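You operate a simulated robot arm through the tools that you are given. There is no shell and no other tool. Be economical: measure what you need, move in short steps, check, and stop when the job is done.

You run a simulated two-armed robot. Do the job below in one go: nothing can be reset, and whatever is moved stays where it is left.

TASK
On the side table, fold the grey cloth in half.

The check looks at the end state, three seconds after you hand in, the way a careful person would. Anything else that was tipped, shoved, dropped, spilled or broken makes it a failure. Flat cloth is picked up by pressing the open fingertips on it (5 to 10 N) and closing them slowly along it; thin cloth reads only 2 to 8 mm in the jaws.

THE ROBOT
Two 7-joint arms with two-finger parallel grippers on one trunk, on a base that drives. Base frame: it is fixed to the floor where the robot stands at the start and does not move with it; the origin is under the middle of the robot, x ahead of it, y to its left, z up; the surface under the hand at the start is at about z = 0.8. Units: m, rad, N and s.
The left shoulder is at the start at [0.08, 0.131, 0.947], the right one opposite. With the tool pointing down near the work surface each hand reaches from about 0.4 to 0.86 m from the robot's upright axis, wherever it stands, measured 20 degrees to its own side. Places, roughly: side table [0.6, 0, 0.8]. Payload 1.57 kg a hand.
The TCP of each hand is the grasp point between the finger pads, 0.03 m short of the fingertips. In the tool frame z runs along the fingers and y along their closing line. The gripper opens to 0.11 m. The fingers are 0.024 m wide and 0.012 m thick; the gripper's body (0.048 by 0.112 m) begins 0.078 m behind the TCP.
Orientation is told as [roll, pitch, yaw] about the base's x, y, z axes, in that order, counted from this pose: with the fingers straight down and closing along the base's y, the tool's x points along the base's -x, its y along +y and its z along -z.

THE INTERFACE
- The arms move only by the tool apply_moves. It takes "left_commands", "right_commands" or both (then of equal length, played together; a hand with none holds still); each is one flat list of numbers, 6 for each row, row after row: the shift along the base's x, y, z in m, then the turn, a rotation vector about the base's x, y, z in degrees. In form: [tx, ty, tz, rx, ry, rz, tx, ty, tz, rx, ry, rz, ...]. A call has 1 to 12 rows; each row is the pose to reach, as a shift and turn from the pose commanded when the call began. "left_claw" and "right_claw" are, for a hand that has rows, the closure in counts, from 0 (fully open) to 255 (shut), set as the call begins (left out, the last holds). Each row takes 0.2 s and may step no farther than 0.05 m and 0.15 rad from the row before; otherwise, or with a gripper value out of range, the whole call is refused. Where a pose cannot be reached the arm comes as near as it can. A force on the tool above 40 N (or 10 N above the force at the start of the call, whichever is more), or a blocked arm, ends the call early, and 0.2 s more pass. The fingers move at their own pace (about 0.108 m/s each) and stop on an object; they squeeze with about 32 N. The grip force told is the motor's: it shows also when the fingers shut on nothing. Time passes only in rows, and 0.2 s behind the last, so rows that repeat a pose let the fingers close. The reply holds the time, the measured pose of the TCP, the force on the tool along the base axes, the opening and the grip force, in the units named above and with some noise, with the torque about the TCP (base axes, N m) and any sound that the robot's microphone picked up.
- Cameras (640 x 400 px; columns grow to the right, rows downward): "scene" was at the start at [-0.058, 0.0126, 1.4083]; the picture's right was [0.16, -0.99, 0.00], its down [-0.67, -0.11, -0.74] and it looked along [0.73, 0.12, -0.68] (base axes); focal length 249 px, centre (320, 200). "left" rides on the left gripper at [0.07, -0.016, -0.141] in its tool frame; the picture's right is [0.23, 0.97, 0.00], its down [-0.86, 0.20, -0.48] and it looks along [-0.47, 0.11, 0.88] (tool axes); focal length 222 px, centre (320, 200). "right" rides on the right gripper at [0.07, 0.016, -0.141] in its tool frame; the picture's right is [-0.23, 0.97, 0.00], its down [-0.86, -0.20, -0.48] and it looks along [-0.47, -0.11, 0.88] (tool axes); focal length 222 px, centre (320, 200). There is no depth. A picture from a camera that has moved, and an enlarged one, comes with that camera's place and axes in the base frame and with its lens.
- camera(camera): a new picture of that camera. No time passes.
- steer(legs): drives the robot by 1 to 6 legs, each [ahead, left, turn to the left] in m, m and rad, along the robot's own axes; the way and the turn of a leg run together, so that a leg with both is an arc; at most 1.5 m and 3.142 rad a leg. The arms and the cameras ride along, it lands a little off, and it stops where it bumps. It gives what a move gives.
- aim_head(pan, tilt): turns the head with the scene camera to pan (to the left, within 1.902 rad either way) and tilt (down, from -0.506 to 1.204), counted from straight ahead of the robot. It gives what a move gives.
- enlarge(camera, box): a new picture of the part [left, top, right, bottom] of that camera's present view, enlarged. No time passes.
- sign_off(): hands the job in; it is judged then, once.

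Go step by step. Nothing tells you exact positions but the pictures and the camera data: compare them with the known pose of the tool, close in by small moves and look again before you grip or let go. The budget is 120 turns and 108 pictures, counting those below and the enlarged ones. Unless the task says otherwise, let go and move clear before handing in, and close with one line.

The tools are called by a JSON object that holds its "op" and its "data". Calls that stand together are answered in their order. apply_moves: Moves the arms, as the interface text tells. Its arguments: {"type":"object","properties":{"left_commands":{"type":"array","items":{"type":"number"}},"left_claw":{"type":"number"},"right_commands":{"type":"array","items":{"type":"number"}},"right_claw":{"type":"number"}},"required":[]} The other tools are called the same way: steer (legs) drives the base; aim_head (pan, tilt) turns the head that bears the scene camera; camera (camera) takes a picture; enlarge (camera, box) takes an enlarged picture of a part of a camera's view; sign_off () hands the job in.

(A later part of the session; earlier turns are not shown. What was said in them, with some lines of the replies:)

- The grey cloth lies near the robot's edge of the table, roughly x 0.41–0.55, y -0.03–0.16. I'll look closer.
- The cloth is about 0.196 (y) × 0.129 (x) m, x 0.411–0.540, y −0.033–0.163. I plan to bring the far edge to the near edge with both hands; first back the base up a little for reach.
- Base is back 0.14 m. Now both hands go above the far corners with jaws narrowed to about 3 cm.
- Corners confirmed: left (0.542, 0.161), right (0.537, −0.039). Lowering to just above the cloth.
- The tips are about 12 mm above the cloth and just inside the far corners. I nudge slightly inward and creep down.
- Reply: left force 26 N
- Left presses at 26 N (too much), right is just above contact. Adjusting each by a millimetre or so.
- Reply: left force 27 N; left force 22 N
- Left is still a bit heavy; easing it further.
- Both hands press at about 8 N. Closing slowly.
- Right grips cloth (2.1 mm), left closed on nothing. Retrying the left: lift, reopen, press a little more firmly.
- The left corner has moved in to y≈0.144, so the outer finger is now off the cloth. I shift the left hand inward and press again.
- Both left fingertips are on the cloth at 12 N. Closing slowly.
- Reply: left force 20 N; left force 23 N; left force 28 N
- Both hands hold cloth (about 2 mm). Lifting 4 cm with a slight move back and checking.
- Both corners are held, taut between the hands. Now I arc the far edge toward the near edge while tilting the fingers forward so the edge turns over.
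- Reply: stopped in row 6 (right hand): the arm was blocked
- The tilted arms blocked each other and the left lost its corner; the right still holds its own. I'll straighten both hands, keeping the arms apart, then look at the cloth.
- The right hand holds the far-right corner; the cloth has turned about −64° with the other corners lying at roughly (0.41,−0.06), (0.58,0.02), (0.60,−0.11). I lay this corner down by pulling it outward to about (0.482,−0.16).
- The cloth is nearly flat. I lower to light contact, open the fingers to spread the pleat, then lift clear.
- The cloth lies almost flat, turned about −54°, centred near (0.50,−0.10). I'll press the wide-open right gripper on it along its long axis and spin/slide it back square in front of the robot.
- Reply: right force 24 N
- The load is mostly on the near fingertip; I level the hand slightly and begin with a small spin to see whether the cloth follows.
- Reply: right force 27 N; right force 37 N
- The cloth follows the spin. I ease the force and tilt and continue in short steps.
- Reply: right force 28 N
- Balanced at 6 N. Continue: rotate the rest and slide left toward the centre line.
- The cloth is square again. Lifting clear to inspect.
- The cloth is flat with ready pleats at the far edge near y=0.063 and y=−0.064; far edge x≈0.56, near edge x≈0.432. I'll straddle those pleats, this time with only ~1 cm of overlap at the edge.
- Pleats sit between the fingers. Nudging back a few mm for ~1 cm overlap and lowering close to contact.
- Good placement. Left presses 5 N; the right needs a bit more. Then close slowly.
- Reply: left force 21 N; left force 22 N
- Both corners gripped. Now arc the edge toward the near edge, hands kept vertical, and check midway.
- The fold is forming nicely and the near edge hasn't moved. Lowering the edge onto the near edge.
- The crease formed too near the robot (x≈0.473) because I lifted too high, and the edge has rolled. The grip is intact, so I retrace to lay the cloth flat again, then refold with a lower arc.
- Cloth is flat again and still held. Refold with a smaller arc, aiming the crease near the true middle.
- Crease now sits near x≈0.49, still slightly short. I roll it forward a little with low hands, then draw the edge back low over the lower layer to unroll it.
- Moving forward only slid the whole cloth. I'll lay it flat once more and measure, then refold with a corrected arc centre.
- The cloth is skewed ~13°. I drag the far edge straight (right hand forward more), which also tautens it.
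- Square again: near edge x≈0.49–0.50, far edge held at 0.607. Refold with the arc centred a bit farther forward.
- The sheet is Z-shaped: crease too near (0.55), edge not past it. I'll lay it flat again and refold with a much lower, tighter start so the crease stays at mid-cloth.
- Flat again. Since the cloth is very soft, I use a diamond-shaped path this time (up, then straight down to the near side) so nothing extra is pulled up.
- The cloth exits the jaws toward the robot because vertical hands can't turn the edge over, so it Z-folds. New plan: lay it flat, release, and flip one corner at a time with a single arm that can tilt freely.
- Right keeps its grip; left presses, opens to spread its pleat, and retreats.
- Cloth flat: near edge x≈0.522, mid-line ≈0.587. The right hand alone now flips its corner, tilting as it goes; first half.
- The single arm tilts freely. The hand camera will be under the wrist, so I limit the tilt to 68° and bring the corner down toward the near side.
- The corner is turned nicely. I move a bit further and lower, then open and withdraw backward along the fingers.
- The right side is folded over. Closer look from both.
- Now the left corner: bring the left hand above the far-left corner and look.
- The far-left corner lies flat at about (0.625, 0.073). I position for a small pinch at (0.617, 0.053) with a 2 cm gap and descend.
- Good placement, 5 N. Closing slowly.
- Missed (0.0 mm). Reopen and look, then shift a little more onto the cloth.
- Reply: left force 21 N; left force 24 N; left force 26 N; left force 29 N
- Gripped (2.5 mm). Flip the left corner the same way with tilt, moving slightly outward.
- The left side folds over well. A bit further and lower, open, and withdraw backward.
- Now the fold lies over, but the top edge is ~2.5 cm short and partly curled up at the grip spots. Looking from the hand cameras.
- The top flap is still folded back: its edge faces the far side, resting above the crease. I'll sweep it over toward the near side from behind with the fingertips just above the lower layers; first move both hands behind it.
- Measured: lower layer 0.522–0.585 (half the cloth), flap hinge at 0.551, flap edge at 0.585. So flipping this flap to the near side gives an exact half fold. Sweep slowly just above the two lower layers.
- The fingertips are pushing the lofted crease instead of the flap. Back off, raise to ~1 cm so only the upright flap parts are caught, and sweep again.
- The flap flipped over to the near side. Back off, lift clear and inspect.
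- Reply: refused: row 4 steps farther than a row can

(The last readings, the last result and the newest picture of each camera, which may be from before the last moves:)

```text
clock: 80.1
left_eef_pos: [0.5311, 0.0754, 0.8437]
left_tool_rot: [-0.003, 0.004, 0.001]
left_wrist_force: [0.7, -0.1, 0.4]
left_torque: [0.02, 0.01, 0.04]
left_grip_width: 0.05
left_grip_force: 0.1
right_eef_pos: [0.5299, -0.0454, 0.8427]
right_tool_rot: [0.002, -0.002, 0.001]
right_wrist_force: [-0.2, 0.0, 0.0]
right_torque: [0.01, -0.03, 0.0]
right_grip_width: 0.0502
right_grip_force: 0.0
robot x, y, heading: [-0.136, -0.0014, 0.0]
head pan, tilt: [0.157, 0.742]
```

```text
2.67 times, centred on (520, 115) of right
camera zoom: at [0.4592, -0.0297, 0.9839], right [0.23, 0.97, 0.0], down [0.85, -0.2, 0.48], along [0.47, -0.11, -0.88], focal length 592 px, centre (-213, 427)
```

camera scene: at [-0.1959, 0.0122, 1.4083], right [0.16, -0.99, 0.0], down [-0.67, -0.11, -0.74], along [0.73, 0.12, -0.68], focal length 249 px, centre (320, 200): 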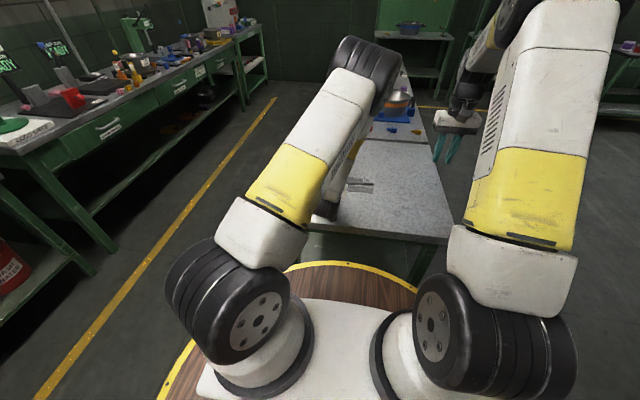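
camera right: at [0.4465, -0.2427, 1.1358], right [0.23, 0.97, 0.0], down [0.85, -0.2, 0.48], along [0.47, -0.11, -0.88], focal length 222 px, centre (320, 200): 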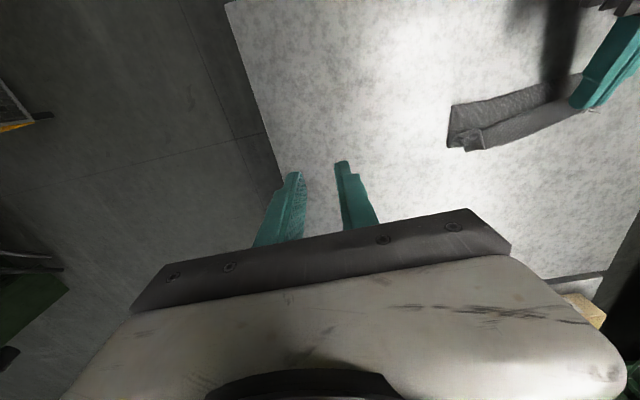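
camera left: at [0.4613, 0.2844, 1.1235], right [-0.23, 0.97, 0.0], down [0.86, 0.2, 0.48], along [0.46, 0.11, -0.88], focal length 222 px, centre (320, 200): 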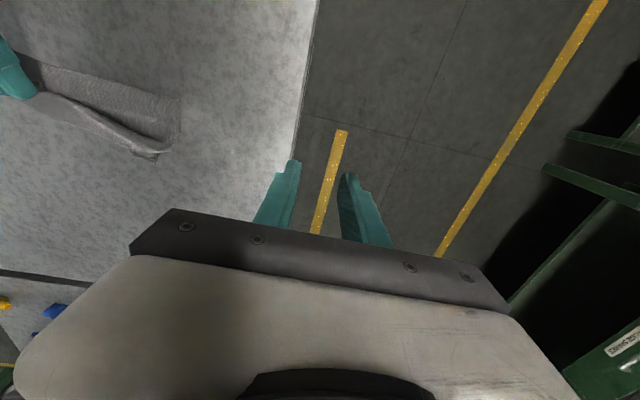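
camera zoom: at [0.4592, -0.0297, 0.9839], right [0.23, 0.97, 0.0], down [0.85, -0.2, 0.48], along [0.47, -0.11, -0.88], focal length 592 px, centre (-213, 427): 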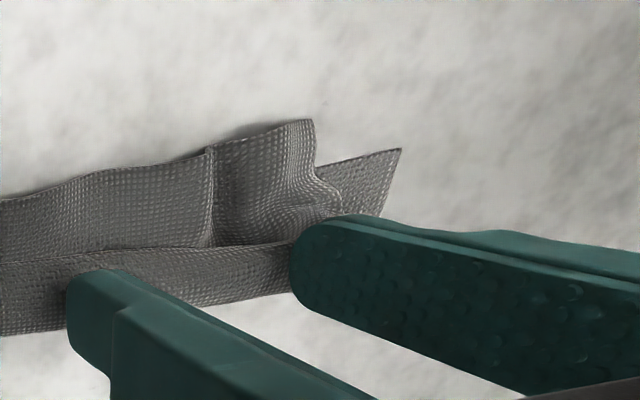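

{"op": "apply_moves", "data": {"left_commands": [0.015, 0, 0.004, 0, 0, 0, 0.03, 0, 0.02, 0, 0, 0, 0.035, 0.01, 0.06, 0, 0, 0, 0.03, 0.04, 0.09, 0, 0, 0, 0.01, 0.08, 0.1, 0, 0, 0, -0.01, 0.12, 0.11, 0, 0, 0, -0.02, 0.16, 0.12, 0, 0, 0], "right_commands": [0.015, 0, 0.004, 0, 0, 0, 0.03, 0, 0.02, 0, 0, 0, 0.035, -0.01, 0.06, 0, 0, 0, 0.03, -0.04, 0.09, 0, 0, 0, 0.01, -0.08, 0.1, 0, 0, 0, -0.01, -0.12, 0.11, 0, 0, 0, -0.02, -0.16, 0.12, 0, 0, 0]}}

{"op": "enlarge", "data": {"camera": "scene", "box": [316, 165, 388, 210]}}

{"op": "enlarge", "data": {"camera": "left", "box": [0, 40, 240, 190]}}

```text
clock: 81.7
left_eef_pos: [0.5099, 0.2363, 0.9639]
left_tool_rot: [-0.003, 0.004, 0.001]
left_wrist_force: [0.7, -0.5, -0.1]
left_torque: [0.0, 0.03, 0.03]
left_grip_width: 0.05
left_grip_force: 0.1
right_eef_pos: [0.5088, -0.2063, 0.9621]
right_tool_rot: [0.002, -0.001, 0.0]
right_wrist_force: [-0.5, 0.4, 0.8]
right_torque: [0.01, 0.04, 0.02]
right_grip_width: 0.0501
right_grip_force: 0.2
robot x, y, heading: [-0.1385, -0.0034, 0.005]
head pan, tilt: [0.157, 0.742]
```

```text
8.89 times, centred on (352, 188) of scene
camera zoom: at [-0.1955, 0.0123, 1.4083], right [0.16, -0.99, 0.0], down [-0.67, -0.11, -0.74], along [0.73, 0.12, -0.68], focal length 2215 px, centre (36, 311)
```

zoom: 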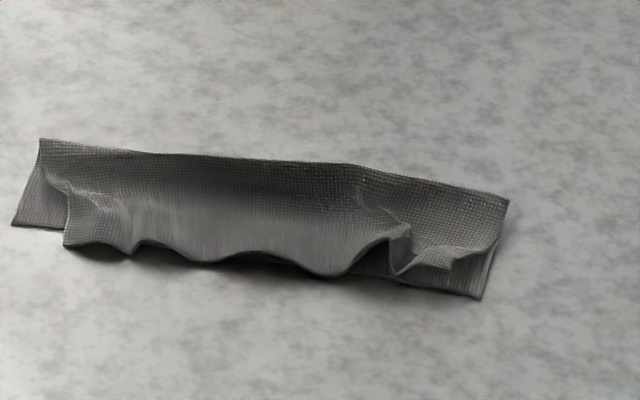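

```text
2.67 times, centred on (120, 115) of left
camera zoom: at [0.4409, 0.2221, 1.1054], right [-0.23, 0.97, 0.0], down [0.86, 0.2, 0.47], along [0.46, 0.11, -0.88], focal length 592 px, centre (853, 427)
```

zoom: 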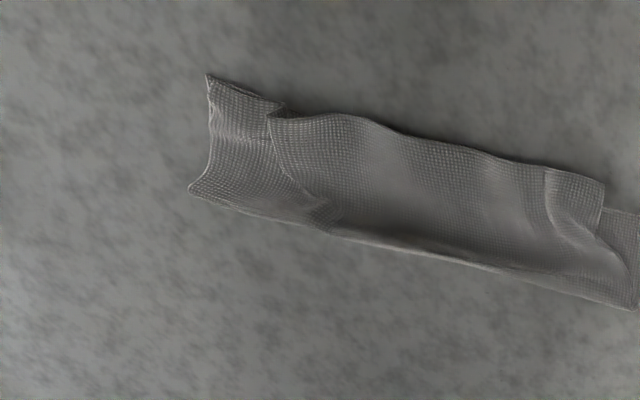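

It is now a proper half fold: edges coincide within a few mm, crease straight. The top corners are pulled in ~2 cm by leftover pleats; I'll press lightly with closed fingertips on both top corners and draw them outward together.

{"op": "apply_moves", "data": {"left_commands": [0.001, -0.027, -0.01, 0, 0, 0, 0.002, -0.054, -0.025, 0, 0, 0, 0.003, -0.081, -0.04, 0, 0, 0, 0.004, -0.108, -0.06, 0, 0, 0, 0.005, -0.133, -0.09, 0, 0, 0, 0.005, -0.133, -0.12, 0, 0, 0], "right_commands": [0.003, 0.033, -0.01, 0, 0, 0, 0.006, 0.066, -0.025, 0, 0, 0, 0.009, 0.099, -0.04, 0, 0, 0, 0.012, 0.132, -0.06, 0, 0, 0, 0.013, 0.164, -0.09, 0, 0, 0, 0.013, 0.164, -0.118, 0, 0, 0], "left_claw": 255, "right_claw": 255}}

{"op": "enlarge", "data": {"camera": "scene", "box": [316, 165, 388, 210]}}

```text
clock: 83.1
left_eef_pos: [0.5139, 0.102, 0.8433]
left_tool_rot: [-0.002, 0.003, 0.0]
left_wrist_force: [-0.5, -0.1, 0.5]
left_torque: [-0.01, -0.03, 0.01]
left_grip_width: 0.0001
left_grip_force: 21.0
right_eef_pos: [0.5229, -0.0416, 0.8454]
right_tool_rot: [0.003, -0.002, -0.001]
right_wrist_force: [0.4, 0.0, 0.4]
right_torque: [0.0, -0.03, 0.01]
right_grip_width: 0.0
right_grip_force: 21.7
robot x, y, heading: [-0.1366, -0.0032, 0.001]
head pan, tilt: [0.157, 0.742]
```

```text
8.89 times, centred on (352, 188) of scene
camera zoom: at [-0.1963, 0.0123, 1.4082], right [0.16, -0.99, 0.0], down [-0.67, -0.11, -0.74], along [0.73, 0.12, -0.68], focal length 2215 px, centre (36, 311)
```

zoom: 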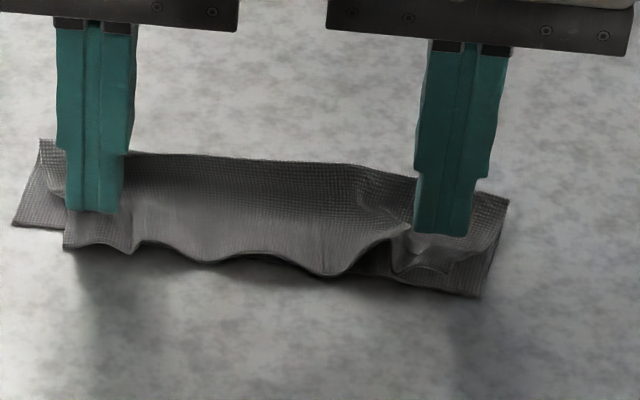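

Well placed. Lower to light contact.

{"op": "apply_moves", "data": {"left_commands": [-0.002, 0, -0.005, 0, 0, 0, -0.002, 0, -0.009, 0, 0, 0, -0.002, 0, -0.0115, 0, 0, 0, -0.002, 0, -0.0115, 0, 0, 0], "right_commands": [-0.003, 0, -0.006, 0, 0, 0, -0.003, 0, -0.01, 0, 0, 0, -0.003, 0, -0.0128, 0, 0, 0, -0.003, 0, -0.0128, 0, 0, 0]}}

```text
clock: 84.1
left_eef_pos: [0.5139, 0.1012, 0.8323]
left_tool_rot: [-0.001, 0.001, 0.0]
left_wrist_force: [-0.2, -0.3, 6.4]
left_torque: [0.06, 0.02, 0.03]
left_grip_width: 0.0
left_grip_force: 21.4
right_eef_pos: [0.5192, -0.0408, 0.8319]
right_tool_rot: [0.003, -0.003, -0.004]
right_wrist_force: [-3.4, -0.9, 13.3]
right_torque: [-0.08, 0.18, -0.03]
right_grip_width: 0.0
right_grip_force: 21.5
robot x, y, heading: [-0.1356, -0.0019, 0.006]
head pan, tilt: [0.157, 0.742]
```

{"op": "apply_moves", "data": {"left_commands": [0, 0.004, 0, 0, 0, 0, 0, 0.009, 0, 0, 0, 0, 0, 0.014, 0, 0, 0, 0, 0, 0.019, 0, 0, 0, 0, 0, 0.023, 0, 0, 0, 0], "right_commands": [-0.001, -0.003, 0.0007, 0, 0, 0, -0.003, -0.007, 0.001, 0, 0, 0, -0.005, -0.011, 0.001, 0, 0, 0, -0.007, -0.014, 0.001, 0, 0, 0, -0.008, -0.017, 0.001, 0, 0, 0]}}

{"op": "apply_moves", "data": {"left_commands": [0, 0, 0.03, 0, 0, 0, 0, 0.02, 0.07, 0, 0, 0, 0, 0.06, 0.1, 0, 0, 0, 0, 0.1, 0.12, 0, 0, 0], "right_commands": [0, 0, 0.03, 0, 0, 0, 0, -0.02, 0.07, 0, 0, 0, 0, -0.06, 0.1, 0, 0, 0, 0, -0.1, 0.12, 0, 0, 0]}}

{"op": "enlarge", "data": {"camera": "scene", "box": [316, 165, 388, 210]}}

```text
clock: 85.3
left_eef_pos: [0.5132, 0.1261, 0.8325]
left_tool_rot: [-0.004, 0.005, 0.001]
left_wrist_force: [-0.7, -3.7, 6.0]
left_torque: [-0.13, -0.03, 0.01]
left_grip_width: 0.0
left_grip_force: 21.2
right_eef_pos: [0.5124, -0.0581, 0.832]
right_tool_rot: [0.001, -0.001, -0.001]
right_wrist_force: [-0.5, 1.8, 2.6]
right_torque: [0.05, 0.03, -0.01]
right_grip_width: 0.0
right_grip_force: 21.7
robot x, y, heading: [-0.1357, 0.0011, 0.0]
head pan, tilt: [0.157, 0.742]
```

```text
clock: 86.3
left_eef_pos: [0.5139, 0.2265, 0.9534]
left_tool_rot: [-0.004, 0.004, 0.0]
left_wrist_force: [1.2, 0.0, -0.4]
left_torque: [0.01, -0.01, -0.02]
left_grip_width: 0.0001
left_grip_force: 21.6
right_eef_pos: [0.5103, -0.1585, 0.9505]
right_tool_rot: [0.002, -0.002, 0.0]
right_wrist_force: [0.3, 0.5, 0.6]
right_torque: [-0.03, 0.04, -0.02]
right_grip_width: 0.0
right_grip_force: 21.4
robot x, y, heading: [-0.138, -0.0019, 0.001]
head pan, tilt: [0.157, 0.742]
```

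```text
8.89 times, centred on (352, 188) of scene
camera zoom: at [-0.1956, 0.0123, 1.4083], right [0.16, -0.99, 0.0], down [-0.67, -0.11, -0.74], along [0.73, 0.12, -0.68], focal length 2215 px, centre (36, 311)
```

zoom: 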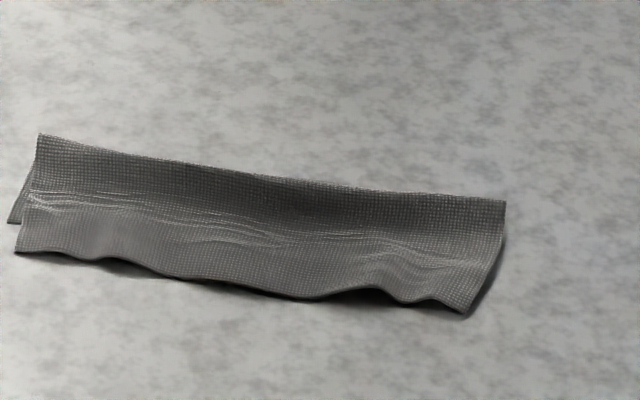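

Excellent — a clean half fold. Checking the overhang of the top edge from above.

{"op": "enlarge", "data": {"camera": "left", "box": [0, 40, 256, 200]}}

{"op": "enlarge", "data": {"camera": "right", "box": [300, 40, 556, 200]}}

```text
2.50 times, centred on (128, 120) of left
camera zoom: at [0.4447, 0.2112, 1.0951], right [-0.23, 0.97, 0.0], down [0.86, 0.2, 0.47], along [0.46, 0.11, -0.88], focal length 555 px, centre (800, 400)
```

zoom: 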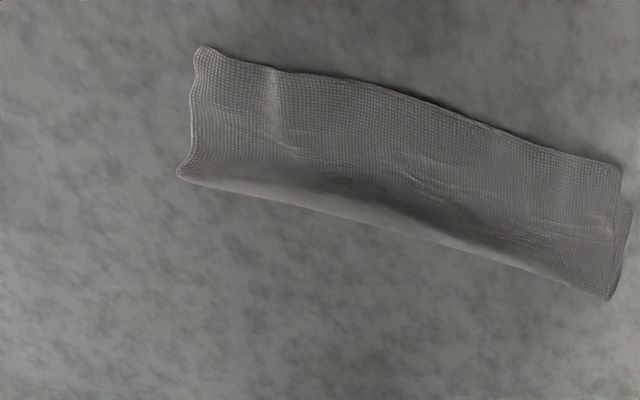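

```text
2.50 times, centred on (428, 120) of right
camera zoom: at [0.4406, -0.143, 1.0924], right [0.23, 0.97, 0.0], down [0.85, -0.2, 0.48], along [0.47, -0.11, -0.88], focal length 555 px, centre (50, 400)
```

zoom: 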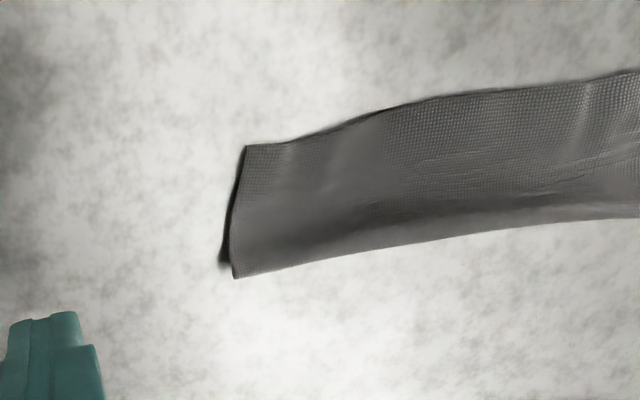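

Both layers line up to about 1 cm with straight edges, and the hands are clear of the cloth with nothing else touched. Handing in.

{"op": "sign_off", "data": {}}

```text
The job is handed in.
```

The grey cloth on the side table is folded in half. The top edge overhangs the bottom edge by about 1 cm at the left corner, and the crease is slightly lofted. It took several attempts, so it now lies about 8 cm farther from the table's near edge than where it started. Both hands are clear and nothing else was touched.
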